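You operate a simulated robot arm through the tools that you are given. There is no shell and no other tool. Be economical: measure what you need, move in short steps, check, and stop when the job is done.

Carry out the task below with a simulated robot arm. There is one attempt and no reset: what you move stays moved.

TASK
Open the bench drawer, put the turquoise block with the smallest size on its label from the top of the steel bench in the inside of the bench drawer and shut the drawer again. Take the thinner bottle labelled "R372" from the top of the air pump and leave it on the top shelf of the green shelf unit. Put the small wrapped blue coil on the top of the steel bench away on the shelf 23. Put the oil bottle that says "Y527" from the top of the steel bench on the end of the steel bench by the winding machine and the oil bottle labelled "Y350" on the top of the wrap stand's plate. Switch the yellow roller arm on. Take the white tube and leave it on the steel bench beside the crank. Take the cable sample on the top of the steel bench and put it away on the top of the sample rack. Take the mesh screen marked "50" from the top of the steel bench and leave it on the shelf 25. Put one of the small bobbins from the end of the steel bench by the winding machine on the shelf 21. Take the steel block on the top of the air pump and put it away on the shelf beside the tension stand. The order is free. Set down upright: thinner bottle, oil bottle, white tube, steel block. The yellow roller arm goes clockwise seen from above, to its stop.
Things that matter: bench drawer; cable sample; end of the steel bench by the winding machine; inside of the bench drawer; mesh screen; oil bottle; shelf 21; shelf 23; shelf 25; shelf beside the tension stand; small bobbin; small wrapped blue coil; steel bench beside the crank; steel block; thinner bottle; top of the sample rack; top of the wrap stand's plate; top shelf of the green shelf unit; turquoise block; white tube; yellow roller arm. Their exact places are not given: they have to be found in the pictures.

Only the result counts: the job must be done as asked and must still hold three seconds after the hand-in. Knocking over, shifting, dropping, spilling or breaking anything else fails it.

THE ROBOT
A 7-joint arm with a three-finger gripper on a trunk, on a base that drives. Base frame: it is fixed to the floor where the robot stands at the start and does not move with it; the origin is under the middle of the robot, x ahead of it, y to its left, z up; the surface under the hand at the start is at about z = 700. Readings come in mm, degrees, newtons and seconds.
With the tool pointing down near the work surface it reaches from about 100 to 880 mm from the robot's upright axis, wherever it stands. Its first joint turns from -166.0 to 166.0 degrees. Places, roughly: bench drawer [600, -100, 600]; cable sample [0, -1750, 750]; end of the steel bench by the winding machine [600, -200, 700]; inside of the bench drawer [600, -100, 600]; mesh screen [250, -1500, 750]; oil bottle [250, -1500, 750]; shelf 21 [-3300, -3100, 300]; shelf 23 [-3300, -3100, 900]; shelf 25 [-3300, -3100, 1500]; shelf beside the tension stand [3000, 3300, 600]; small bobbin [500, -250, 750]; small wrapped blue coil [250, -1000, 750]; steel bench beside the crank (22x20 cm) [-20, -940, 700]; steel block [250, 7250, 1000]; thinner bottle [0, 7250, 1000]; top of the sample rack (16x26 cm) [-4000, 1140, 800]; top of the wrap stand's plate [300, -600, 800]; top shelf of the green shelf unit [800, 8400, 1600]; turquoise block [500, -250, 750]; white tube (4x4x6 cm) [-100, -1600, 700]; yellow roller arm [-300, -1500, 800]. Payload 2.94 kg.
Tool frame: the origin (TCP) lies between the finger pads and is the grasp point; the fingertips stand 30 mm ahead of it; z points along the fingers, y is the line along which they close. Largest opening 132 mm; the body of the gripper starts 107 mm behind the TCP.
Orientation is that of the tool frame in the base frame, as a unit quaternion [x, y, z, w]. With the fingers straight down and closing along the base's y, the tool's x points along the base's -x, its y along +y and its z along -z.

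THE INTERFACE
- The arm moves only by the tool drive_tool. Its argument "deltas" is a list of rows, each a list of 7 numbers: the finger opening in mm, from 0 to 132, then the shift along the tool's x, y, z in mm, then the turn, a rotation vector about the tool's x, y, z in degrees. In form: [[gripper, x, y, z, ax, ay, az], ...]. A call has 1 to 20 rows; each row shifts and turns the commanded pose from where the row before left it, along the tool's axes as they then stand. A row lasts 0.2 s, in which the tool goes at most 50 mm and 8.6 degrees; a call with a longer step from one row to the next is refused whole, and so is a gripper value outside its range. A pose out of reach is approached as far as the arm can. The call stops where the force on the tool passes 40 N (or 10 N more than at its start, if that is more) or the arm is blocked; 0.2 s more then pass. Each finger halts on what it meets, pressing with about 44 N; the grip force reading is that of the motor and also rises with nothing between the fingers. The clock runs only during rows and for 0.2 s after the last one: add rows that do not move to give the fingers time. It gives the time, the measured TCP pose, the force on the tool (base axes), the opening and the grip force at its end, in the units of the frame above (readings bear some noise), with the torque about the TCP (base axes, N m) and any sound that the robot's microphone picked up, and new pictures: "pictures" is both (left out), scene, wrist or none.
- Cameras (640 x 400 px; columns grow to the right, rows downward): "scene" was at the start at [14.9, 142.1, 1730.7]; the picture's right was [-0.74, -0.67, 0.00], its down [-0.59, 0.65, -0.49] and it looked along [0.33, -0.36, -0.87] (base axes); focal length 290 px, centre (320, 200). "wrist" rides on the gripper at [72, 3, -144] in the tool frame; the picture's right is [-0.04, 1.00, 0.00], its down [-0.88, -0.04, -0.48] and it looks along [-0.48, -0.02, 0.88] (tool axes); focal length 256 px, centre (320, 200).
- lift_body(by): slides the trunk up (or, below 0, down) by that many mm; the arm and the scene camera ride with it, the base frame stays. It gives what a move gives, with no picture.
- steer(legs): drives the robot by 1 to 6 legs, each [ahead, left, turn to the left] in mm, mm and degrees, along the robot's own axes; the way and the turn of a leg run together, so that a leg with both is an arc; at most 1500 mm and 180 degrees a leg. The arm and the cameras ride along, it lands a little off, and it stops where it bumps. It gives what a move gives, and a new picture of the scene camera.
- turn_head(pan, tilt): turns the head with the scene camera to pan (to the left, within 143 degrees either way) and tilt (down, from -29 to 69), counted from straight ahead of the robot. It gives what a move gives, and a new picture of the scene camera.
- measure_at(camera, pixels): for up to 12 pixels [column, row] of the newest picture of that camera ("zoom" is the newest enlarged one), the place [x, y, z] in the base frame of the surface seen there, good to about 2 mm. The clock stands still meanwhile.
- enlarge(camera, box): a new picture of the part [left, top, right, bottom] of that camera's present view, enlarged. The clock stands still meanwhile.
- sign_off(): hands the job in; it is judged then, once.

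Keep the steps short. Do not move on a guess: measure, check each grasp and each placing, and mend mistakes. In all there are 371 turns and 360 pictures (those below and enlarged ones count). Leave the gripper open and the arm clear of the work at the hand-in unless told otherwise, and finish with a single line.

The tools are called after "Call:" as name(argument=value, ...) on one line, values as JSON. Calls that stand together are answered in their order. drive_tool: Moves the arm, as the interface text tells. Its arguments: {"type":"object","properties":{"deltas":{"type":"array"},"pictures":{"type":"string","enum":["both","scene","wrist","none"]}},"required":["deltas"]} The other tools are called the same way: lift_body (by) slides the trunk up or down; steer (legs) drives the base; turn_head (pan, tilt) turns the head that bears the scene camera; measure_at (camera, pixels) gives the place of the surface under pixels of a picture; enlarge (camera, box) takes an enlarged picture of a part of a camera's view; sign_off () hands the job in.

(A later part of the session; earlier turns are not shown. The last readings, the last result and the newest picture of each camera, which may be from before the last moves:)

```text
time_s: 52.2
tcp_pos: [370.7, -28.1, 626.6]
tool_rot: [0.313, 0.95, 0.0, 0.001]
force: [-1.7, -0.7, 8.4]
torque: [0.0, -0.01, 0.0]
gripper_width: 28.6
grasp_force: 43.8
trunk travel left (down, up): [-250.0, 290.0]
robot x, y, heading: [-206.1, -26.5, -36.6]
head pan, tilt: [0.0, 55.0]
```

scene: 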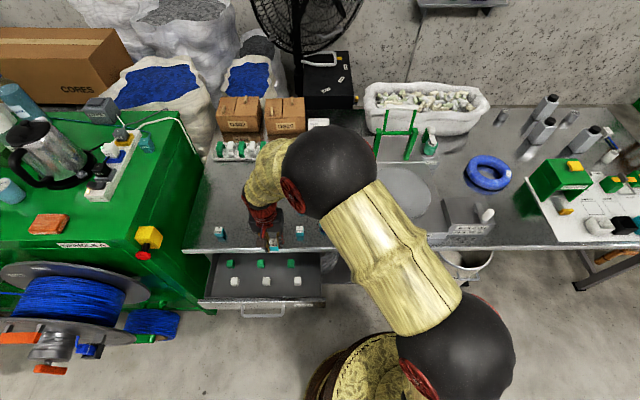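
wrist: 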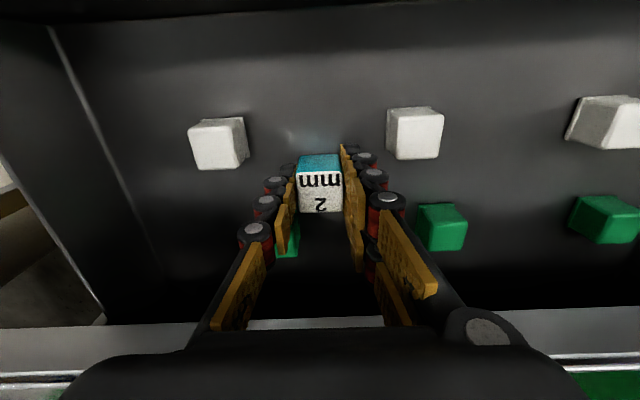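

It touches the drawer floor. I open a little and rise.

Call:
drive_tool(deltas=[[44, 0, 0, 0, 0, 0, 0], [44, 0, 0, 0, 0, 0, 0], [44, 0, 0, -30, 0, 0, 0], [44, 0, 0, -50, 0, 0, 0], [44, 0, 0, -50, 0, 0, 0], [44, 0, 0, -50, 0, 0, 0], [44, 0, 0, -50, 0, 0, 0], [44, 0, 0, -50, 0, 0, 0]])

```text
time_s: 54.0
tcp_pos: [369.9, -29.2, 912.9]
tool_rot: [0.314, 0.95, 0.0, -0.001]
force: [-0.6, -0.1, -1.1]
torque: [-0.02, -0.09, 0.02]
gripper_width: 44.1
grasp_force: 0.1
trunk travel left (down, up): [-250.0, 290.0]
robot x, y, heading: [-211.8, -25.9, -36.6]
head pan, tilt: [0.0, 55.0]
```

scene: 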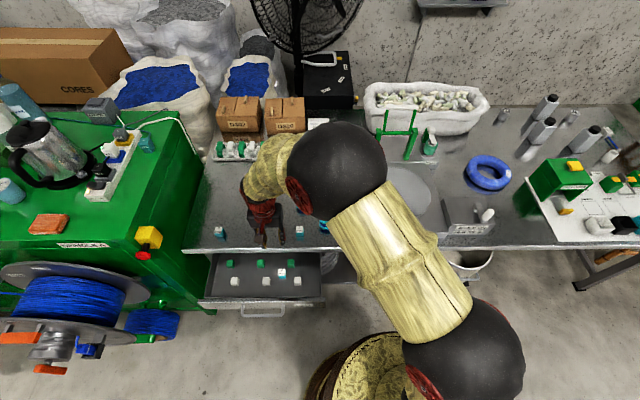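
wrist: 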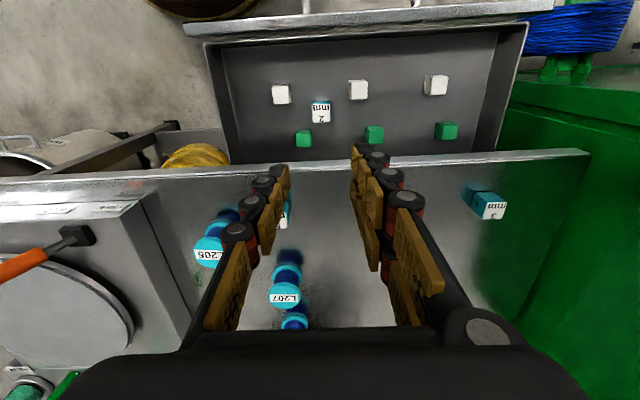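

The 2 mm block stands in the drawer. I move outside of the handle with closed fingers to push it shut.

Call:
drive_tool(deltas=[[0, 40, 12.2, 0, 0, 0, 0], [0, 40, 12.2, 0, 0, 0, 0], [0, 40, 12.2, 0, 0, 0, 0], [0, 40, 12.2, 0, 0, 0, 0], [0, 40, 12.2, 0, 0, 0, 0], [0, 0, 0, 50, 0, 0, 0], [0, 0, 0, 50, 0, 0, 0], [0, 0, 0, 50, 0, 0, 0], [0, 0, 0, 50, 0, 0, 0], [0, 0, 0, 0, 0, 0, 0]])

```text
time_s: 56.2
tcp_pos: [249.5, 138.2, 709.5]
tool_rot: [0.313, 0.95, 0.001, 0.0]
force: [0.5, -0.4, 0.4]
torque: [-0.04, 0.03, 0.0]
gripper_width: 0.0
grasp_force: 28.0
trunk travel left (down, up): [-250.0, 290.0]
robot x, y, heading: [-211.4, -26.7, -36.6]
head pan, tilt: [0.0, 55.0]
```

scene: 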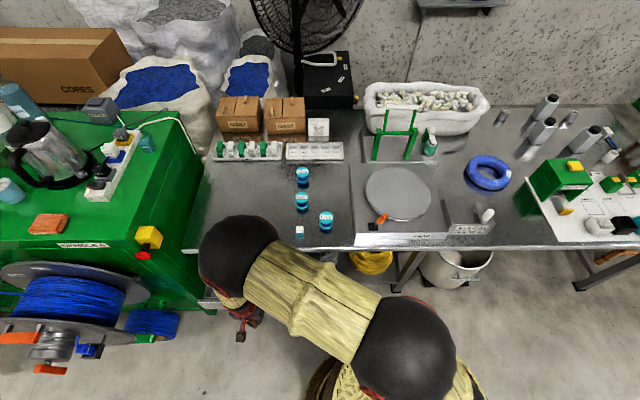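
wrist: 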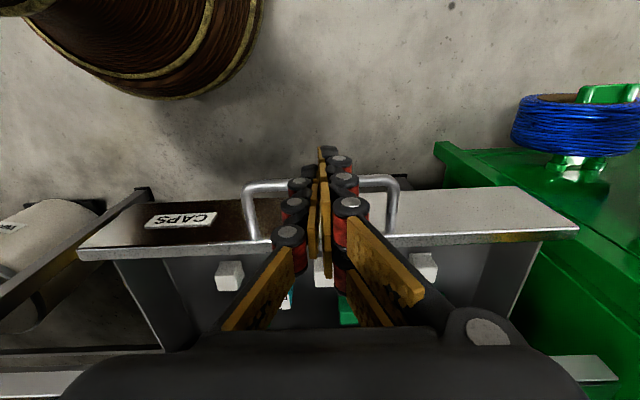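

Call:
measure_at(camera="wrist", pixels=[[262, 186], [375, 179], [395, 215], [248, 215], [283, 183]])

```text
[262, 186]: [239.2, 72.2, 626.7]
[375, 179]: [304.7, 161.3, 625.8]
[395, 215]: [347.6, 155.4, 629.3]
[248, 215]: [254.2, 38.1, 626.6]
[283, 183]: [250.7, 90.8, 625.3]
```

Call:
drive_tool(deltas=[[0, 0, 0, 45, 0, 0, 0], [0, 0, 0, 43, 0, 0, 0], [0, -15, 0, 0, 0, 0, 0], [0, -15, 0, 0, 0, 0, 0], [0, -15, 0, 0, 0, 0, 0], [0, -15, 0, 0, 0, 0, 0], [0, -15, 0, 0, 0, 0, 0], [0, -15, 0, 0, 0, 0, 0], [0, -15, 0, 0, 0, 0, 0], [0, -15, 0, 0, 0, 0, 0], [0, -15, 0, 0, 0, 0, 0], [0, -15, 0, 0, 0, 0, 0], [0, -15, 0, 0, 0, 0, 0], [0, -15, 0, 0, 0, 0, 0], [0, -15, 0, 0, 0, 0, 0], [0, -10, 0, 0, 0, 0, 0], [0, -6, 0, 0, 0, 0, 0], [0, 0, 0, 0, 0, 0, 0]])

```text
time_s: 60.0
tcp_pos: [411.5, 14.5, 619.5]
tool_rot: [0.312, 0.95, -0.001, -0.002]
force: [-14.6, 15.5, -0.1]
torque: [0.0, 0.02, 0.16]
gripper_width: 0.0
grasp_force: 28.1
trunk travel left (down, up): [-250.0, 290.0]
robot x, y, heading: [-207.1, -23.0, -36.1]
head pan, tilt: [0.0, 55.0]
```

scene: 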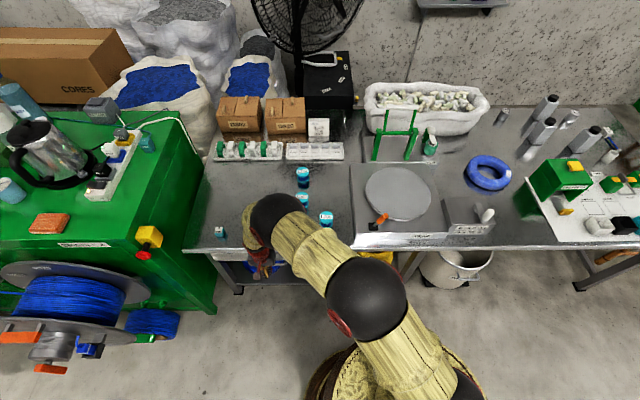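
wrist: 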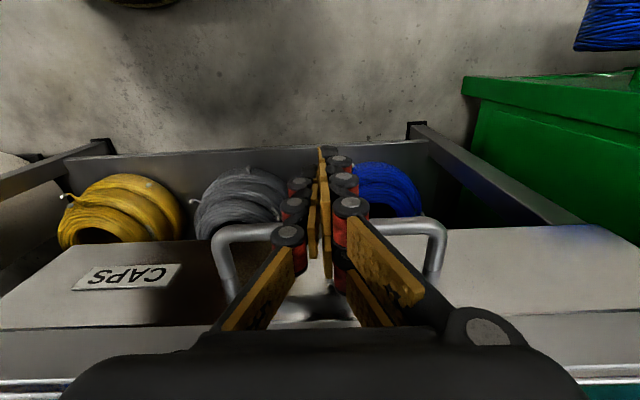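

Nearly shut; I push a few more millimetres until it stops.

Call:
drive_tool(deltas=[[0, -6, 0, 0, 0, 0, 0], [0, -6, 0, 0, 0, 0, 0], [0, -6, 0, 0, 0, 0, 0], [0, 0, 0, 0, 0, 0, 0]], pictures="none")

Call:
measure_at(camera="wrist", pixels=[[258, 232], [395, 227], [430, 232], [110, 255]])

```text
time_s: 60.4
tcp_pos: [411.1, 13.5, 618.6]
tool_rot: [0.311, 0.95, -0.002, -0.006]
force: [-4.8, 4.4, 5.2]
torque: [-0.14, -0.11, 0.08]
gripper_width: 0.1
grasp_force: 28.4
trunk travel left (down, up): [-250.0, 290.0]
robot x, y, heading: [-211.3, -24.8, -36.3]
head pan, tilt: [0.0, 55.0]
stopped in row 1: the force on the tool passed its limit at 44 N (the readings are from after the stop); the commanded pose is now the measured one
```

```text
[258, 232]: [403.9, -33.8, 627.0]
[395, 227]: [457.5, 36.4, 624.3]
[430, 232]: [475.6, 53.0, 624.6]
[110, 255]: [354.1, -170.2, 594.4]
```

The drawer is shut (handle back at its first place, hard stop). I back off, rise, and look at the right part of the bench.

Call:
drive_tool(deltas=[[0, 20, 0, 0, 0, 0, 0], [0, 20, 0, -20, 0, 0, 0], [0, 0, 0, -50, 0, 0, 0], [0, 0, 0, -50, 0, 0, 0], [0, 0, 0, -50, 0, 0, 0], [0, 0, 0, -50, 0, 0, 0], [0, 0, 0, -50, 0, 0, 0], [60, 0, 0, -50, 0, 0, 0], [60, 0, 0, 0, 0, 0, 0]], pictures="none")

Call:
turn_head(pan=-40, tilt=40)

Call:
enlarge(camera="scene", box=[160, 60, 480, 260])

```text
time_s: 62.4
tcp_pos: [384.1, 31.7, 939.5]
tool_rot: [0.31, 0.951, -0.001, -0.006]
force: [0.5, 0.0, -0.3]
torque: [0.01, -0.01, 0.0]
gripper_width: 40.1
grasp_force: 0.1
trunk travel left (down, up): [-250.0, 290.0]
robot x, y, heading: [-208.0, -24.5, -36.2]
head pan, tilt: [0.0, 55.0]
```

```text
time_s: 63.5
tcp_pos: [383.8, 33.3, 938.6]
tool_rot: [0.312, 0.95, -0.002, -0.005]
force: [-0.5, 0.1, 0.7]
torque: [-0.01, 0.01, 0.0]
gripper_width: 59.9
grasp_force: 0.0
trunk travel left (down, up): [-250.0, 290.0]
robot x, y, heading: [-207.3, -22.8, -36.7]
head pan, tilt: [-40.0, 40.0]
```

scene: 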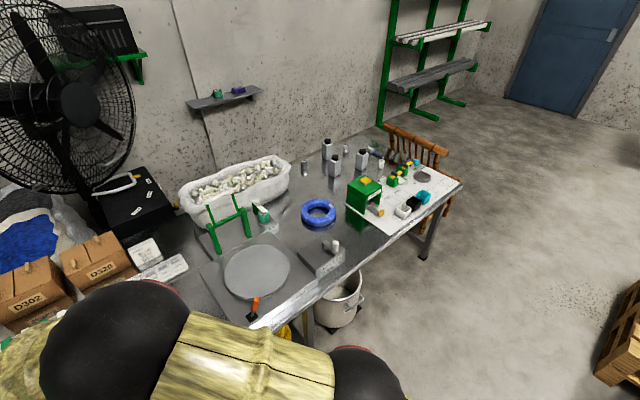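

```text
2.00 times, centred on (320, 160) of scene
```

zoom: 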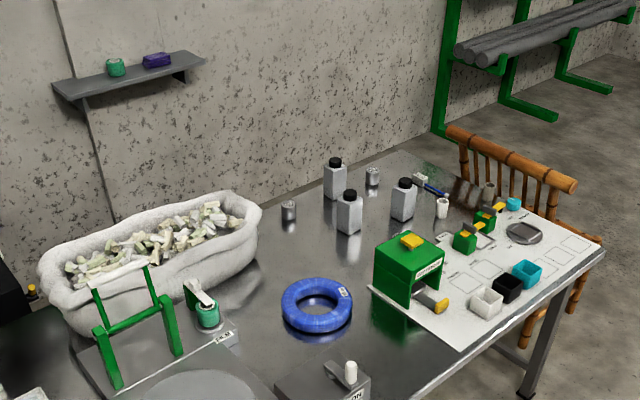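

Call:
measure_at(camera="scene", pixels=[[327, 145], [334, 160], [361, 155], [304, 166], [346, 149], [380, 164], [372, 150], [318, 212], [335, 245], [395, 180], [422, 176], [415, 161]])

Call:
enlarge(camera="scene", box=[290, 125, 400, 195])

Call:
enlarge(camera="scene", box=[335, 145, 465, 240])

```text
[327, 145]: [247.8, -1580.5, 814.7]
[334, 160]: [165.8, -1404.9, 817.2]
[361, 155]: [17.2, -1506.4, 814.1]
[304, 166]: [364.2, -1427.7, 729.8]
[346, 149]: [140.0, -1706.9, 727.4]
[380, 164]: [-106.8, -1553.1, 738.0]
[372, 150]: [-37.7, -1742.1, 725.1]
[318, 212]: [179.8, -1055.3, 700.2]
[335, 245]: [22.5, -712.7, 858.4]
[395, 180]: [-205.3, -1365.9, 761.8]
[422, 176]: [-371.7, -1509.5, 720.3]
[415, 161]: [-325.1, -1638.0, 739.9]
```

```text
5.71 times, centred on (345, 160) of scene
```

zoom: 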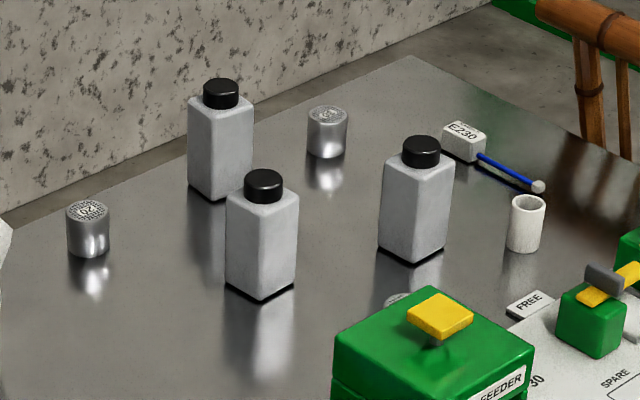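

```text
4.21 times, centred on (400, 192) of scene
```

zoom: 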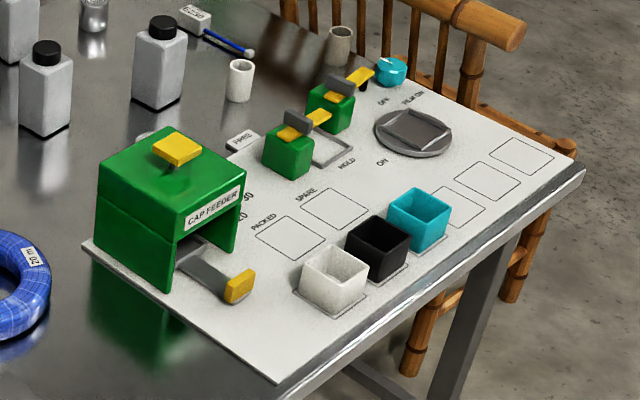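

I look down at my own base to learn its size.

Call:
turn_head(pan=-60, tilt=69)

Call:
measure_at(camera="scene", pixels=[[320, 330], [320, 310], [320, 290], [250, 330], [400, 330], [320, 270], [320, 380], [420, 380]])

```text
time_s: 64.4
tcp_pos: [383.4, 32.5, 938.9]
tool_rot: [0.311, 0.95, -0.002, -0.005]
force: [-0.4, -0.8, -0.5]
torque: [-0.02, 0.03, 0.0]
gripper_width: 60.1
grasp_force: 0.0
trunk travel left (down, up): [-250.0, 290.0]
robot x, y, heading: [-210.7, -25.2, -36.2]
head pan, tilt: [-60.0, 68.8]
```

scene: 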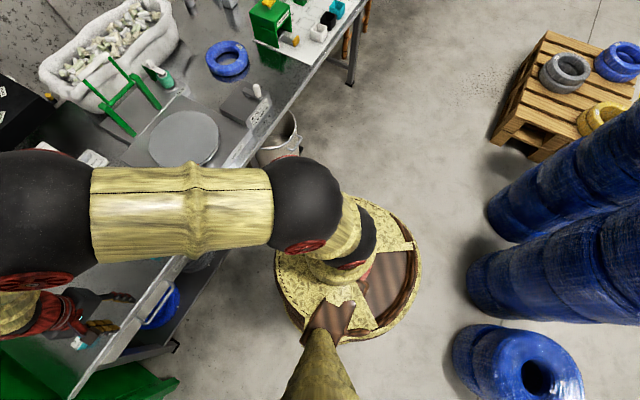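

```text
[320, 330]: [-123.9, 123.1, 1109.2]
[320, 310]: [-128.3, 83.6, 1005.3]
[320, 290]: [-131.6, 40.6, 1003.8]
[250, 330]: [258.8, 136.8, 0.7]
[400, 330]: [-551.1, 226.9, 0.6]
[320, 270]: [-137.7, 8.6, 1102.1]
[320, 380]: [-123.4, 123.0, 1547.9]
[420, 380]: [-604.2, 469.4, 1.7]
```

Call:
measure_at(camera="scene", pixels=[[290, 300], [375, 215], [395, 260], [412, 270], [418, 290], [380, 325], [400, 225], [282, 270], [288, 320], [272, 150], [265, 165], [290, 120]])

```text
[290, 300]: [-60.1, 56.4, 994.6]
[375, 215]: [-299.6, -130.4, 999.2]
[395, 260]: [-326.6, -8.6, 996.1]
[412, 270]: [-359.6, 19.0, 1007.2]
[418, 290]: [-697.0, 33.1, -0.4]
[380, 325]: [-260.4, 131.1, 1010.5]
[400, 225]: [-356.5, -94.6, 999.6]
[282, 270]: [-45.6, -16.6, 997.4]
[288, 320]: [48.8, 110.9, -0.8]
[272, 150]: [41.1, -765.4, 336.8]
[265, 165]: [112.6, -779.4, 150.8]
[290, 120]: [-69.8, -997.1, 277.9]
```

My body is a drum about 165 mm in radius. I swing the arm to straight ahead and raise it before driving along the bench.

Call:
drive_tool(deltas=[[60, 0, -40, -10, 0, 0, 0], [60, 0, -40, -10, 0, 0, 0], [60, 0, -40, -10, 0, 0, 0], [60, 0, -40, -10, 0, 0, 0], [60, 0, -40, -10, 0, 0, 0], [60, 0, -40, -10, 0, 0, 0], [60, 0, -40, -10, 0, 0, 0], [60, 0, -40, -10, 0, 0, 0], [60, 0, -40, -10, 0, 0, 0], [60, 0, -40, -10, 0, 0, 0], [60, 0, 0, 0, 0, 0, 0]], pictures="none")

Call:
steer(legs=[[0, -850, 0]])

Call:
turn_head(pan=0, tilt=45)

```text
time_s: 66.8
tcp_pos: [144.5, -285.7, 1035.8]
tool_rot: [0.312, 0.95, -0.001, -0.004]
force: [0.8, -0.1, -0.9]
torque: [0.02, 0.01, -0.01]
gripper_width: 60.1
grasp_force: 0.0
trunk travel left (down, up): [-250.0, 290.0]
robot x, y, heading: [-208.5, -23.6, -36.3]
head pan, tilt: [-60.0, 68.8]
```

```text
time_s: 71.3
tcp_pos: [-359.8, -960.3, 1036.0]
tool_rot: [0.318, 0.948, 0.0, -0.005]
force: [0.0, 0.2, 0.1]
torque: [-0.03, 0.02, 0.02]
gripper_width: 60.3
grasp_force: 0.0
trunk travel left (down, up): [-250.0, 290.0]
robot x, y, heading: [-714.9, -695.6, -37.2]
head pan, tilt: [-60.0, 68.8]
```

scene: 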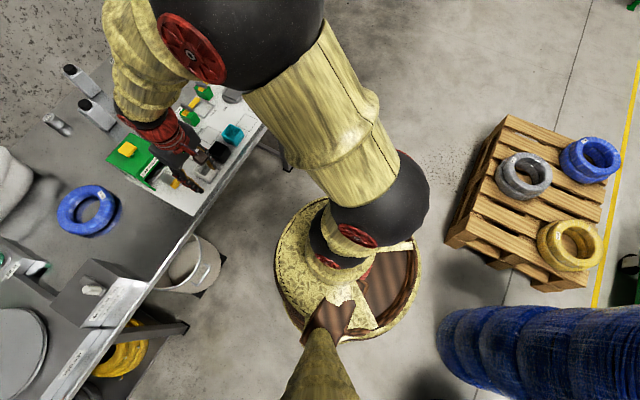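

```text
time_s: 72.6
tcp_pos: [-361.3, -960.1, 1035.9]
tool_rot: [0.319, 0.948, -0.002, -0.006]
force: [-0.3, -0.2, -0.3]
torque: [0.0, 0.01, 0.0]
gripper_width: 60.3
grasp_force: 0.0
trunk travel left (down, up): [-250.0, 290.0]
robot x, y, heading: [-711.1, -697.0, -37.5]
head pan, tilt: [0.0, 45.0]
```

scene: 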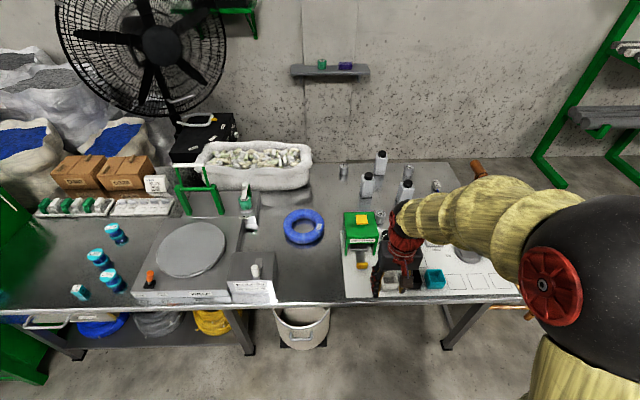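

I drive ahead 300 mm toward the bench.

Call:
steer(legs=[[300, 0, 0.5]])

Call:
turn_head(pan=-12, tilt=50)

```text
time_s: 74.6
tcp_pos: [-120.6, -1138.3, 1035.6]
tool_rot: [0.315, 0.949, -0.003, -0.005]
force: [0.7, -0.1, 0.4]
torque: [0.01, 0.01, -0.04]
gripper_width: 60.3
grasp_force: 0.0
trunk travel left (down, up): [-250.0, 290.0]
robot x, y, heading: [-474.4, -877.7, -36.9]
head pan, tilt: [0.0, 45.0]
```

scene: 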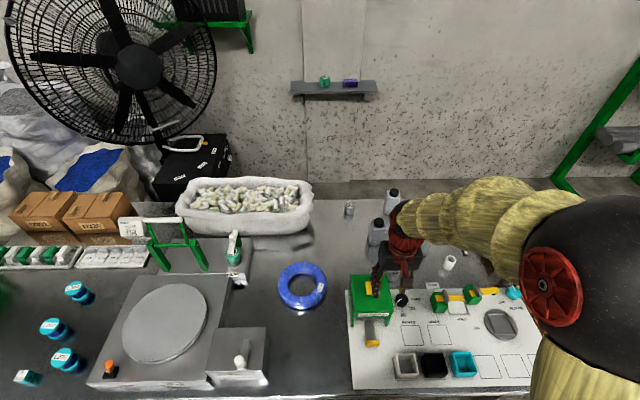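

```text
time_s: 75.3
tcp_pos: [-120.1, -1138.2, 1036.6]
tool_rot: [0.315, 0.949, -0.002, -0.005]
force: [0.1, -0.6, -0.2]
torque: [-0.02, 0.0, -0.01]
gripper_width: 60.2
grasp_force: 0.0
trunk travel left (down, up): [-250.0, 290.0]
robot x, y, heading: [-476.1, -872.9, -36.8]
head pan, tilt: [-12.0, 50.0]
```

scene: 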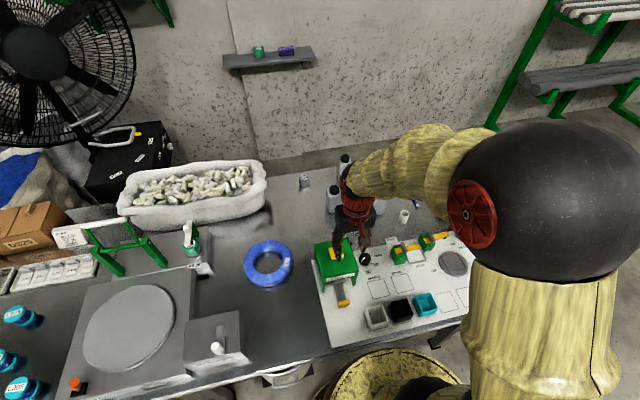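

The gripper hides the bottles; I swing it left and zoom.

Call:
drive_tool(deltas=[[60, 0, 45, 0, 0, 0, 0], [60, 0, 45, 0, 0, 0, 0], [60, 0, 45, 0, 0, 0, 0], [60, 0, 45, 0, 0, 0, 0], [60, 0, 45, 0, 0, 0, 0], [60, 0, 45, 0, 0, 0, 0], [60, 0, 45, 0, 0, 0, 0], [60, 0, 45, 0, 0, 0, 0], [60, 0, 45, 0, 0, 0, 0]])

Call:
turn_head(pan=-15, tilt=45)

Call:
enlarge(camera="scene", box=[270, 110, 420, 220])

Call:
enlarge(camera="scene", box=[290, 190, 490, 320])

```text
time_s: 77.3
tcp_pos: [119.5, -810.3, 1033.5]
tool_rot: [0.315, 0.949, -0.002, -0.005]
force: [1.0, -0.4, 0.0]
torque: [-0.03, 0.02, 0.0]
gripper_width: 60.3
grasp_force: 0.0
trunk travel left (down, up): [-250.0, 290.0]
robot x, y, heading: [-474.9, -872.9, -36.8]
head pan, tilt: [-12.0, 50.0]
```

scene: 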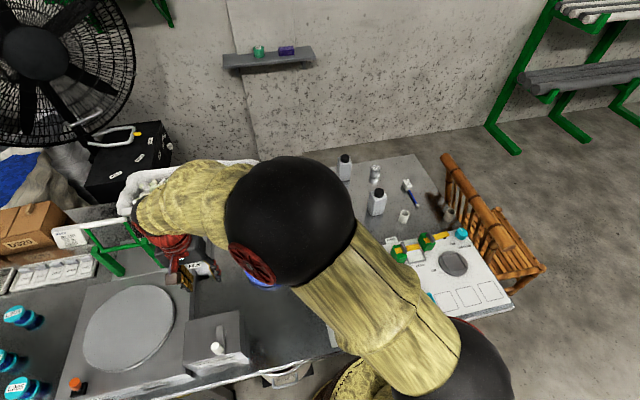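
wrist: 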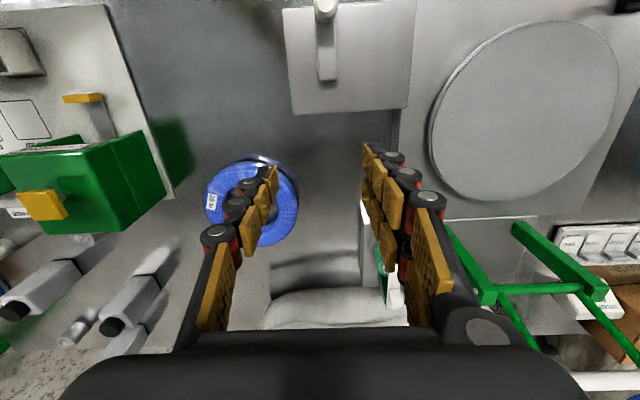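

```text
time_s: 78.0
tcp_pos: [120.0, -810.5, 1034.4]
tool_rot: [0.316, 0.949, -0.002, -0.006]
force: [-0.9, 0.7, 0.2]
torque: [-0.02, 0.0, -0.02]
gripper_width: 60.3
grasp_force: 0.1
trunk travel left (down, up): [-250.0, 290.0]
robot x, y, heading: [-473.2, -874.2, -36.8]
head pan, tilt: [-15.0, 45.0]
```

scene: 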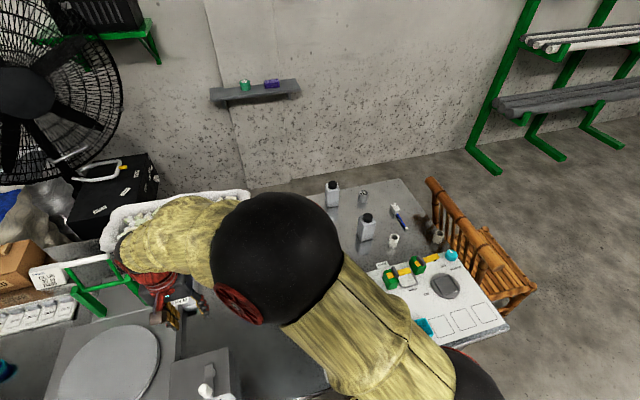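

```text
3.64 times, centred on (345, 165) of scene
```

zoom: 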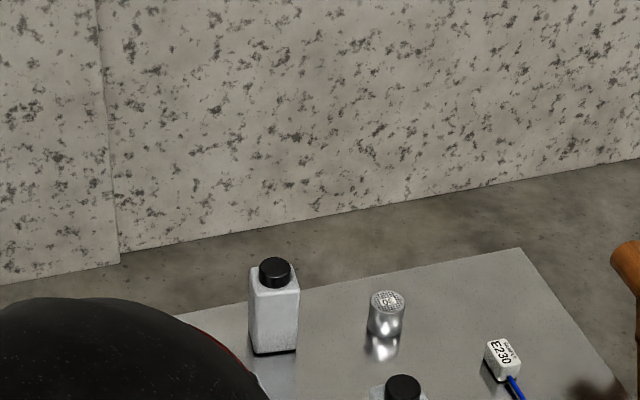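

```text
3.08 times, centred on (390, 255) of scene
```

zoom: 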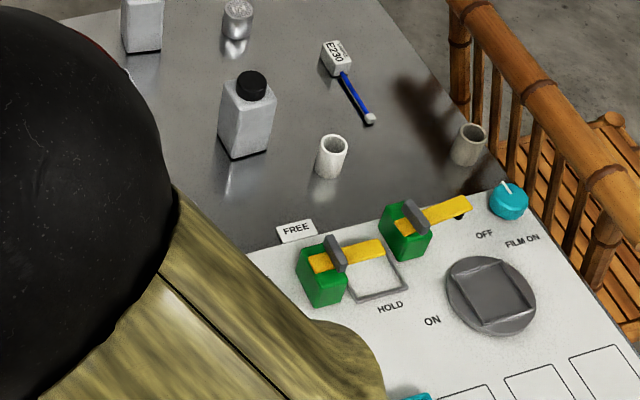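

I zoom the wrist picture at the bottles seen from the left, at (60,290) and (130,300).

Call:
enlarge(camera="wrist", box=[0, 230, 190, 370])

```text
2.86 times, centred on (95, 300) of wrist
```

zoom: 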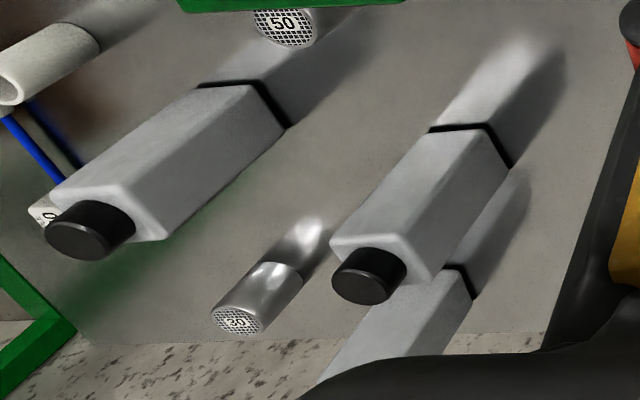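

The mesh screen marked 50 is the one behind the cap feeder. Bottle labels must be on hidden sides; I move the hand to the far right and turn it to look back at them.

Call:
drive_tool(deltas=[[60, -17, -43, 0, 0, 0, 0], [60, -17, -43, 0, 0, 0, 0], [60, -17, -43, 0, 0, 0, 0], [60, -17, -43, 0, 0, 0, 0], [60, -17, -43, 0, 0, 0, 0], [60, -17, -43, 0, 0, 0, 0], [60, -17, -43, 0, 0, 0, 0], [60, -17, -43, 0, 0, 0, 0], [60, -17, -43, 0, 0, 0, 0], [60, -17, -43, 0, 0, 0, 0], [60, -17, -43, 0, 0, 0, 0], [60, -17, -43, 0, 0, 0, 0], [60, -17, -43, 0, 0, 0, 0], [60, -17, -43, 0, 0, 0, 0], [60, -17, -43, 0, 0, 0, 0], [60, -17, -43, 0, 0, 0, 0], [60, -17, -43, 0, 0, 0, 0], [60, -7, -44, 0, 0, 0, 0]], pictures="none")

Call:
drive_tool(deltas=[[60, 0, 0, 0, 0, 0, -8.2], [60, 0, 0, 0, 0, 0, -8.2], [60, 0, 0, 0, 0, 0, -8.2], [60, 0, 0, 0, 0, 0, -8.2], [60, 0, 0, 0, 0, 0, -8.2], [60, 0, 0, 0, 0, 0, -8.2], [60, 0, 0, 0, 0, 0, -8.2], [60, 0, 0, 0, 0, 0, -8.2], [60, 0, 0, 0, 0, 0, -8.2], [60, 0, 0, 0, 0, 0, -8.2], [60, 0, 0, 0, 0, 0, -8.2], [60, 0, 0, 0, 0, 0, 0]], pictures="wrist")

```text
time_s: 81.8
tcp_pos: [-106.2, -1612.5, 1033.8]
tool_rot: [0.316, 0.949, -0.001, -0.004]
force: [0.9, -0.2, 0.7]
torque: [-0.03, -0.02, 0.02]
gripper_width: 59.9
grasp_force: 0.1
trunk travel left (down, up): [-250.0, 290.0]
robot x, y, heading: [-471.1, -876.4, -37.1]
head pan, tilt: [-15.0, 45.0]
```

```text
time_s: 84.4
tcp_pos: [-104.5, -1612.1, 1035.8]
tool_rot: [-0.451, 0.893, 0.002, -0.004]
force: [0.5, -0.6, 0.1]
torque: [-0.04, -0.01, 0.01]
gripper_width: 60.2
grasp_force: 0.1
trunk travel left (down, up): [-250.0, 290.0]
robot x, y, heading: [-467.5, -877.6, -36.9]
head pan, tilt: [-15.0, 45.0]
```

wrist: 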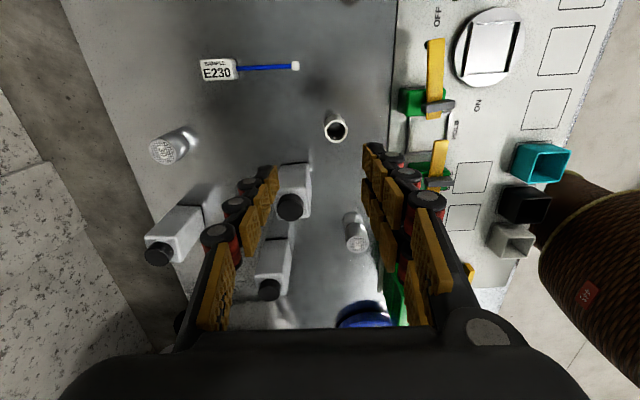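

Call:
enlarge(camera="wrist", box=[130, 110, 390, 320])

Call:
enlarge(camera="wrist", box=[390, 0, 590, 210])

```text
1.90 times, centred on (260, 215) of wrist
```

zoom: 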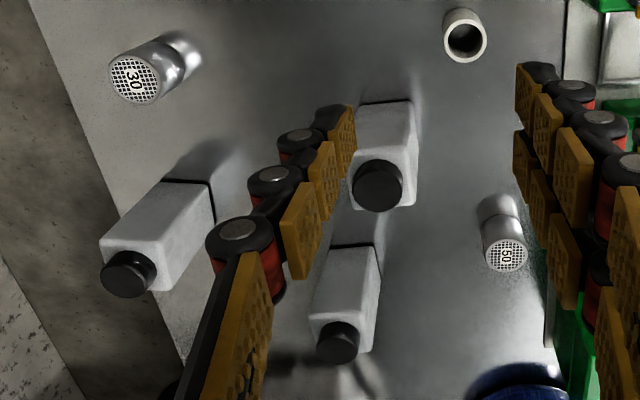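

```text
1.90 times, centred on (490, 105) of wrist
```

zoom: 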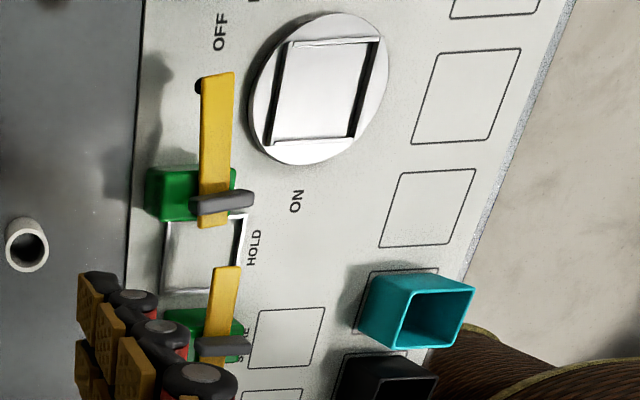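

Labels must be on the wall side. I move left and back and turn the camera to look toward me.

Call:
drive_tool(deltas=[[60, -38, -28, -10, 0, 0, -8.2], [60, -24, -38, -10, 0, 0, -8.2], [60, -30, -30, 0, 0, 0, -8.2], [60, 0, 0, 0, 0, 0, -8.2], [60, 0, 0, 0, 0, 0, -8.2], [60, 0, 0, 0, 0, 0, -8.2], [60, 0, 0, 0, 0, 0, -8.2], [60, 0, 0, 0, 0, 0, -8.2], [60, 0, 0, 0, 0, 0, -8.2], [60, 0, 0, 0, 0, 0, -8.2], [60, 0, 0, 0, 0, 0, -8.2], [60, 0, 0, 0, 0, 0, 0]], pictures="wrist")

```text
time_s: 87.0
tcp_pos: [31.6, -1571.2, 1054.4]
tool_rot: [0.858, -0.513, -0.006, 0.006]
force: [0.1, 0.5, 0.2]
torque: [-0.02, -0.06, 0.0]
gripper_width: 60.3
grasp_force: 0.0
out of reach, approached as far as the arm can: row 8, 9, 10, 11
trunk travel left (down, up): [-250.0, 290.0]
robot x, y, heading: [-473.7, -876.4, -36.8]
head pan, tilt: [-15.0, 45.0]
```

wrist: 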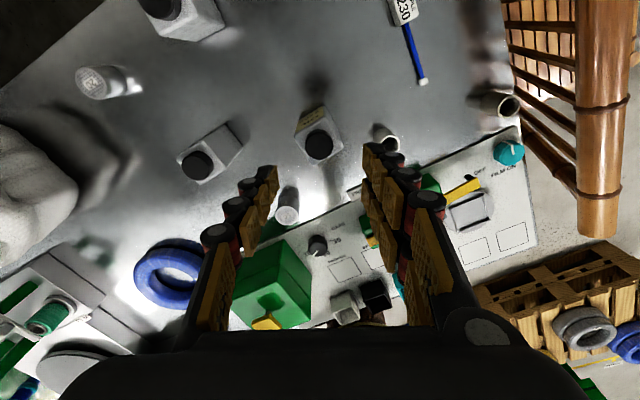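

Call:
enlarge(camera="wrist", box=[280, 80, 360, 180])

Call:
enlarge(camera="wrist", box=[120, 0, 260, 190])

```text
4.00 times, centred on (320, 130) of wrist
```

zoom: 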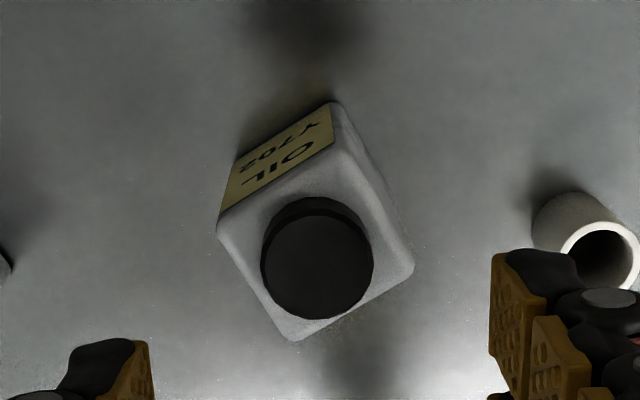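

```text
2.11 times, centred on (190, 95) of wrist
```

zoom: 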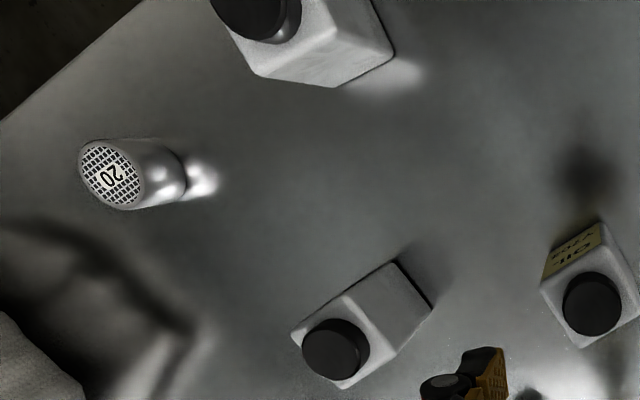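

That bottle is Y702, a decoy; so the nearer one at (166,-1405) and the back one are Y350 and Y527. I turn the tool back to the normal heading.

Call:
drive_tool(deltas=[[100, 0, 0, 0, 0, 0, 8.2], [100, 0, 0, 0, 0, 0, 8.2], [100, 0, 0, 0, 0, 0, 8.2], [100, 0, 0, 0, 0, 0, 8.2], [100, 0, 0, 0, 0, 0, 8.2], [100, 0, 0, 0, 0, 0, 8.2], [100, 0, 0, 0, 0, 0, 8.2], [100, 0, 0, 0, 0, 0, 8.2], [100, 0, 0, 0, 0, 0, 8.2], [100, 0, 0, 0, 0, 0, 8.2], [100, 0, 0, 0, 0, 0, 8.2], [100, 0, 0, 0, 0, 0, 8.2], [100, 0, 0, 0, 0, 0, 8.2], [100, 0, 0, 0, 0, 0, 8.2], [100, 0, 0, 0, 0, 0, 8.2], [100, 0, 0, 0, 0, 0, 8.2], [100, 0, 0, 0, 0, 0, 8.2], [100, 0, 0, 0, 0, 0, 8.2], [100, 0, 0, 0, 0, 0, 7.5]], pictures="none")

```text
time_s: 91.0
tcp_pos: [31.2, -1571.9, 1054.4]
tool_rot: [0.317, 0.948, -0.004, -0.007]
force: [0.6, 0.6, -0.3]
torque: [-0.03, 0.02, -0.03]
gripper_width: 100.3
grasp_force: 0.1
trunk travel left (down, up): [-250.0, 290.0]
robot x, y, heading: [-472.0, -875.7, -36.9]
head pan, tilt: [-15.0, 45.0]
```

Call:
drive_tool(deltas=[[100, 18, 41, 0, 0, 0, 0], [100, 18, 41, 0, 0, 0, 0], [100, 18, 41, 0, 0, 0, 0], [100, 18, 41, 0, 0, 0, 0], [100, 18, 41, 0, 0, 0, 0], [100, 0, 0, 0, 0, 0, 0]])

```text
time_s: 92.4
tcp_pos: [84.0, -1352.1, 1053.3]
tool_rot: [0.317, 0.948, -0.004, -0.007]
force: [0.1, 1.0, 1.0]
torque: [0.0, 0.0, -0.01]
gripper_width: 100.1
grasp_force: 0.1
trunk travel left (down, up): [-250.0, 290.0]
robot x, y, heading: [-472.9, -880.4, -36.8]
head pan, tilt: [-15.0, 45.0]
```

scene: 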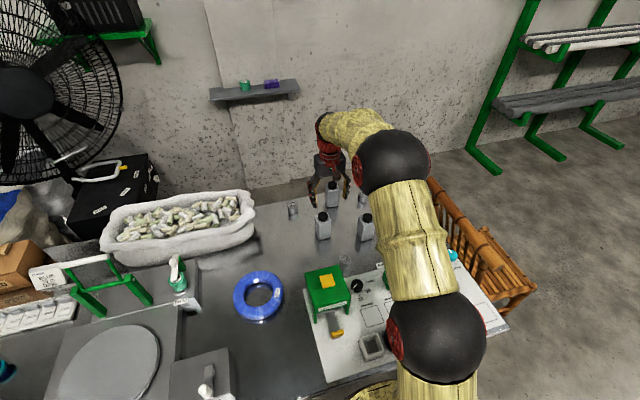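
wrist: 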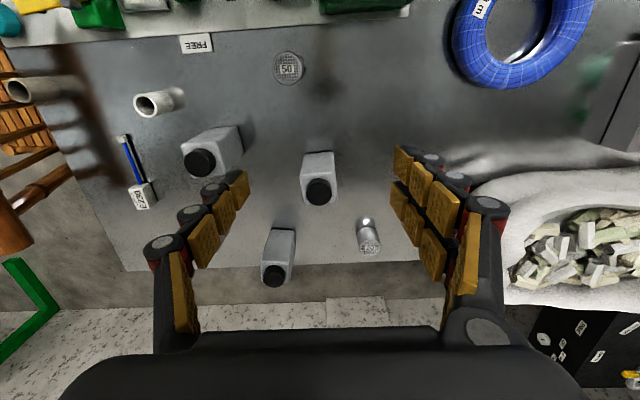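

Call:
measure_at(camera="wrist", pixels=[[319, 190], [303, 158], [333, 155], [337, 200], [303, 200], [274, 277], [288, 68], [153, 105], [295, 235], [340, 170]])

Call:
enlarge(camera="wrist", box=[250, 130, 390, 300])

```text
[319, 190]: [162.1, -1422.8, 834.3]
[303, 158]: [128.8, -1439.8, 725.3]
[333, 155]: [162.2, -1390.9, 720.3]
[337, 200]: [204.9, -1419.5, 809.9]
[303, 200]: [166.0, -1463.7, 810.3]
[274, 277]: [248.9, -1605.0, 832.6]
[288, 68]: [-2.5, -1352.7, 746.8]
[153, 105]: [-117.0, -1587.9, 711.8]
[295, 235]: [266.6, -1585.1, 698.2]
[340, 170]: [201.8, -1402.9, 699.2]
```

```text
2.35 times, centred on (320, 215) of wrist
```

zoom: 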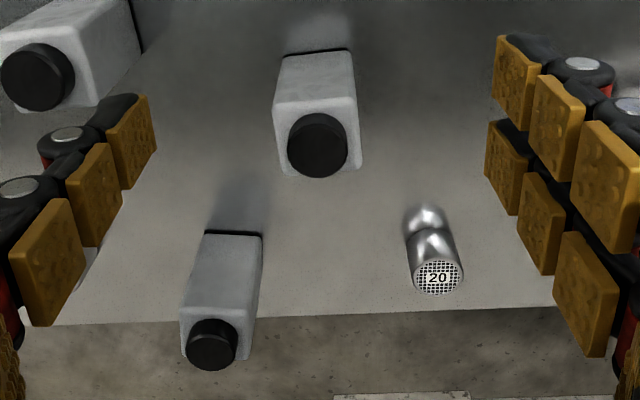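

Bottle centre about (163,-1424). I move above it and lower to grip mid-body.

Call:
drive_tool(deltas=[[100, -35.5, -3.3, 0, 0, 0, 0], [100, -35.5, -3.3, 0, 0, 0, 0], [100, -35.5, -3.3, 0, 0, 0, 0], [100, 0, 0, 50, 0, 0, 0], [100, 0, 0, 50, 0, 0, 0], [100, 0, 0, 50, 0, 0, 0], [100, 0, 0, 0, 0, 0, 0]])

```text
time_s: 94.0
tcp_pos: [160.5, -1429.2, 900.2]
tool_rot: [0.316, 0.949, -0.004, -0.006]
force: [-0.1, 0.3, -0.5]
torque: [-0.02, 0.03, 0.01]
gripper_width: 100.1
grasp_force: 0.0
trunk travel left (down, up): [-250.0, 290.0]
robot x, y, heading: [-469.5, -874.9, -36.8]
head pan, tilt: [-15.0, 45.0]
```

scene: 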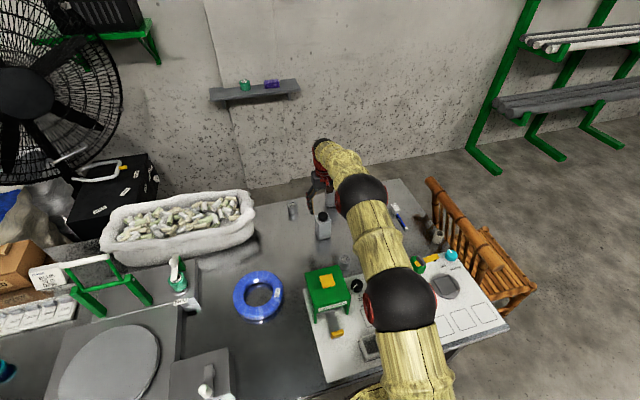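
wrist: 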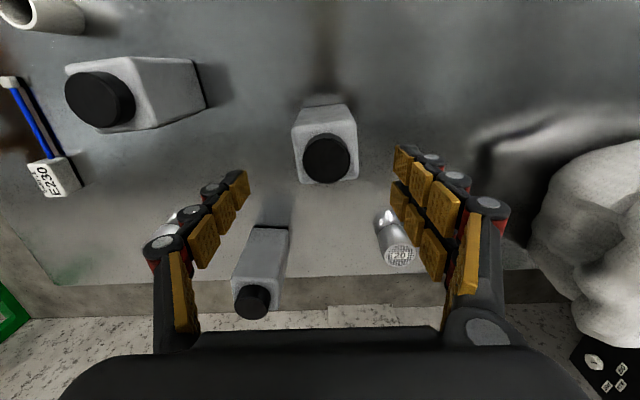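

Well centred (cap at (325,160), expected (320,156)). I lower.

Call:
drive_tool(deltas=[[100, -2, 4, 40, 0, 0, 0], [100, 0, 0, 40, 0, 0, 0], [100, 0, 0, 35, 0, 0, 0], [100, 0, 0, 15, 0, 0, 0], [40, 0, 0, 0, 0, 0, 0], [20, 0, 0, 0, 0, 0, 0], [20, 0, 0, 0, 0, 0, 0], [20, 0, 0, 0, 0, 0, 0], [20, 0, 0, 0, 0, 0, 0]], pictures="wrist")

```text
time_s: 96.0
tcp_pos: [162.3, -1425.0, 773.4]
tool_rot: [0.317, 0.948, -0.004, -0.006]
force: [-0.1, 0.5, 2.1]
torque: [0.1, 0.12, 0.04]
gripper_width: 59.5
grasp_force: 34.2
trunk travel left (down, up): [-250.0, 290.0]
robot x, y, heading: [-468.9, -876.1, -36.8]
head pan, tilt: [-15.0, 45.0]
```

wrist: 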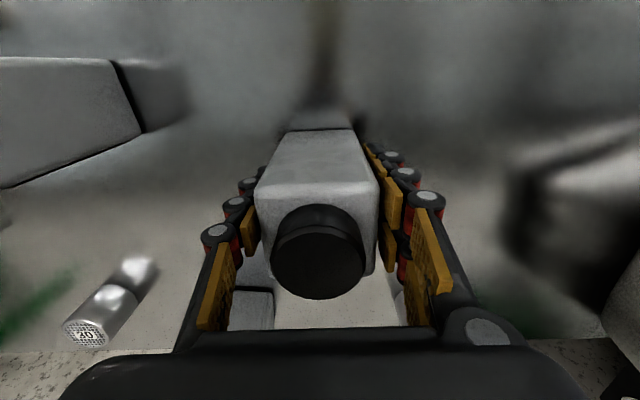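

Bottle gripped. I lift and bring it nearer, turning it to read the label.

Call:
drive_tool(deltas=[[20, 0, 0, -20, 0, 0, 0], [20, 0, 0, -45, 0, 0, 0], [20, 0, 0, -45, 0, 0, 0], [20, 0, 0, -45, 0, 0, 0], [20, 0, 0, -45, 0, 0, 0], [20, 45, 0, 0, 0, 0, 0], [20, 45, 0, 0, 0, 0, 0], [20, 45, 0, 0, 0, 0, 0], [20, 45, 0, 0, 0, 0, 0], [20, 45, 0, 0, 0, 0, 0], [20, 45, 0, 0, 0, 0, 0]], pictures="none")

Call:
drive_tool(deltas=[[20, 0, 0, 0, 0, 0, -8.2], [20, 0, 0, 0, 0, 0, -8.2], [20, 0, 0, 0, 0, 0, -8.2], [20, 0, 0, 0, 0, 0, -8.2], [20, 0, 0, 0, 0, 0, -8.2], [20, 0, 0, 0, 0, 0, -8.2], [20, 0, 0, 0, 0, 0, -8.2], [20, 0, 0, 0, 0, 0, -8.2], [20, 0, 0, 0, 0, 0, -8.2], [20, 0, 0, 0, 0, 0, -8.2], [20, 0, 0, 0, 0, 0, -8.2], [20, 0, 0, 0, 0, 0, -8.2], [20, 0, 0, 0, 0, 0, -8.2], [20, 0, 0, 0, 0, 0, -8.2]], pictures="scene")

```text
time_s: 98.4
tcp_pos: [-51.7, -1261.2, 972.0]
tool_rot: [0.316, 0.949, -0.005, -0.006]
force: [-0.4, 0.4, -2.8]
torque: [0.0, -0.01, 0.01]
gripper_width: 59.3
grasp_force: 44.0
trunk travel left (down, up): [-250.0, 290.0]
robot x, y, heading: [-476.0, -879.3, -36.6]
head pan, tilt: [-15.0, 45.0]
```

```text
time_s: 101.4
tcp_pos: [-51.8, -1262.5, 974.7]
tool_rot: [-0.63, 0.777, 0.003, -0.007]
force: [-1.3, 1.6, -4.3]
torque: [-0.01, 0.01, -0.02]
gripper_width: 59.3
grasp_force: 44.7
trunk travel left (down, up): [-250.0, 290.0]
robot x, y, heading: [-477.1, -874.6, -36.8]
head pan, tilt: [-15.0, 45.0]
```

scene: 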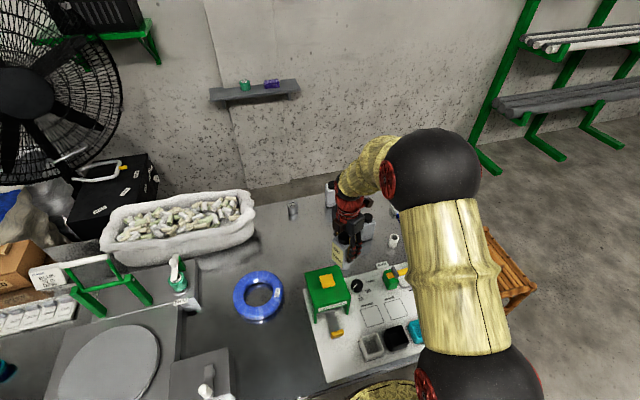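

Call:
enlarge(camera="scene", box=[310, 220, 380, 280])

```text
6.67 times, centred on (345, 250) of scene
```

zoom: 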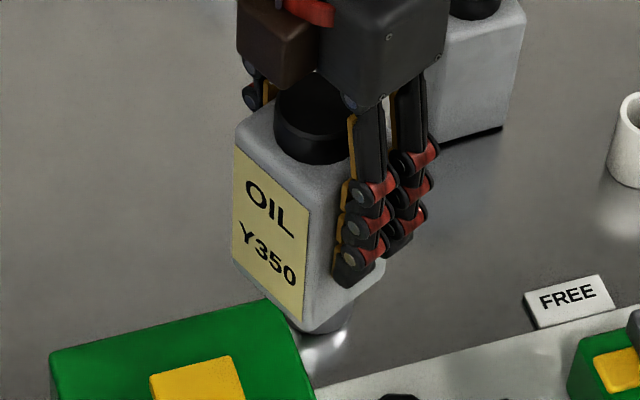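

It is Y350, for the wrap stand's plate. I look at the plate and measure it.

Call:
turn_head(pan=35, tilt=55)

Call:
measure_at(camera="scene", pixels=[[250, 200], [300, 200], [350, 200], [280, 230], [320, 180]])

```text
time_s: 102.6
tcp_pos: [-51.6, -1262.1, 975.4]
tool_rot: [-0.628, 0.778, 0.004, -0.007]
force: [-0.9, 0.7, -3.8]
torque: [-0.01, 0.02, -0.01]
gripper_width: 59.2
grasp_force: 44.0
trunk travel left (down, up): [-250.0, 290.0]
robot x, y, heading: [-473.8, -879.4, -36.9]
head pan, tilt: [35.0, 55.0]
```

scene: 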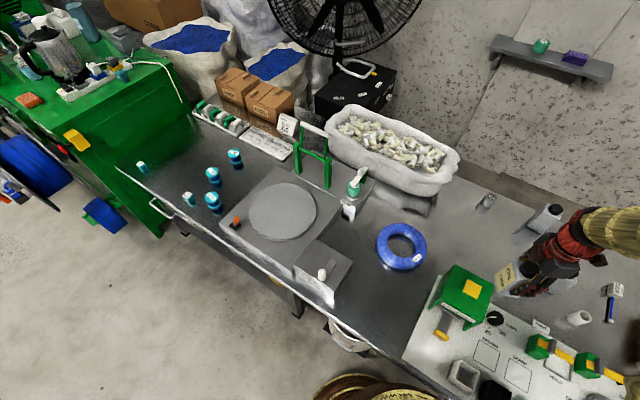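

```text
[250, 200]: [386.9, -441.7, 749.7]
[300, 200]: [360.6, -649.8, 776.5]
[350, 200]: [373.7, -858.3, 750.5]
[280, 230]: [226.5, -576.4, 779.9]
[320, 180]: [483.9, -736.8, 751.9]
```

Call:
measure_at(camera="scene", pixels=[[282, 210], [252, 210], [314, 210], [282, 185], [282, 237], [325, 127], [315, 135], [328, 155], [356, 185], [323, 272]])

```text
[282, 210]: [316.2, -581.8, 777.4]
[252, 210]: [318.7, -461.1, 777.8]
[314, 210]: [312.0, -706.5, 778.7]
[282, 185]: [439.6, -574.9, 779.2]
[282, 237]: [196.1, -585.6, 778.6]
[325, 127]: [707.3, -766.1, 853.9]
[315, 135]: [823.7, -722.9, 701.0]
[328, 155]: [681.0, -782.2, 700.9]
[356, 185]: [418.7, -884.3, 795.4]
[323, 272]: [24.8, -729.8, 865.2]
```

Plate centre is (317,-583), top z 778. I carry the bottle over there high.

Call:
drive_tool(deltas=[[20, -47.5, -12.8, 0, 0, 0, 0], [20, -47.5, -12.8, 0, 0, 0, 0], [20, -47.5, -12.8, 0, 0, 0, 0], [20, -47.5, -12.8, 0, 0, 0, 0], [20, -47.5, -12.8, 0, 0, 0, 0], [20, -47.5, -12.8, 0, 0, 0, 0], [20, -47.5, -12.8, 0, 0, 0, 0], [20, -47.5, -12.8, 0, 0, 0, 0], [20, -47.5, -12.8, 0, 0, 0, 0], [20, -47.5, -12.8, 0, 0, 0, 0], [20, -47.5, -12.8, 0, 0, 0, 0], [20, -47.5, -12.8, 0, 0, 0, 0], [20, -47.5, -12.8, 0, 0, 0, 0], [20, -47.5, -12.8, 0, 0, 0, 0], [20, -47.5, -12.8, 0, 0, 0, 0], [20, 0, 0, 0, 0, 0, 0]], pictures="scene")

```text
time_s: 106.0
tcp_pos: [284.2, -606.1, 970.3]
tool_rot: [-0.629, 0.777, 0.002, -0.008]
force: [0.3, 0.7, -3.7]
torque: [-0.01, 0.05, -0.03]
gripper_width: 59.3
grasp_force: 44.2
trunk travel left (down, up): [-250.0, 290.0]
robot x, y, heading: [-471.2, -879.2, -37.0]
head pan, tilt: [35.0, 55.0]
```

scene: 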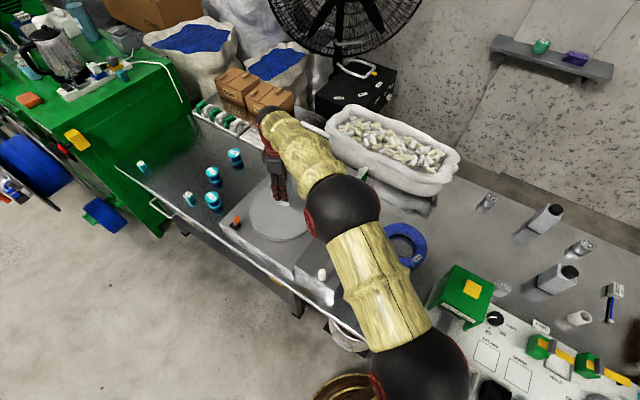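

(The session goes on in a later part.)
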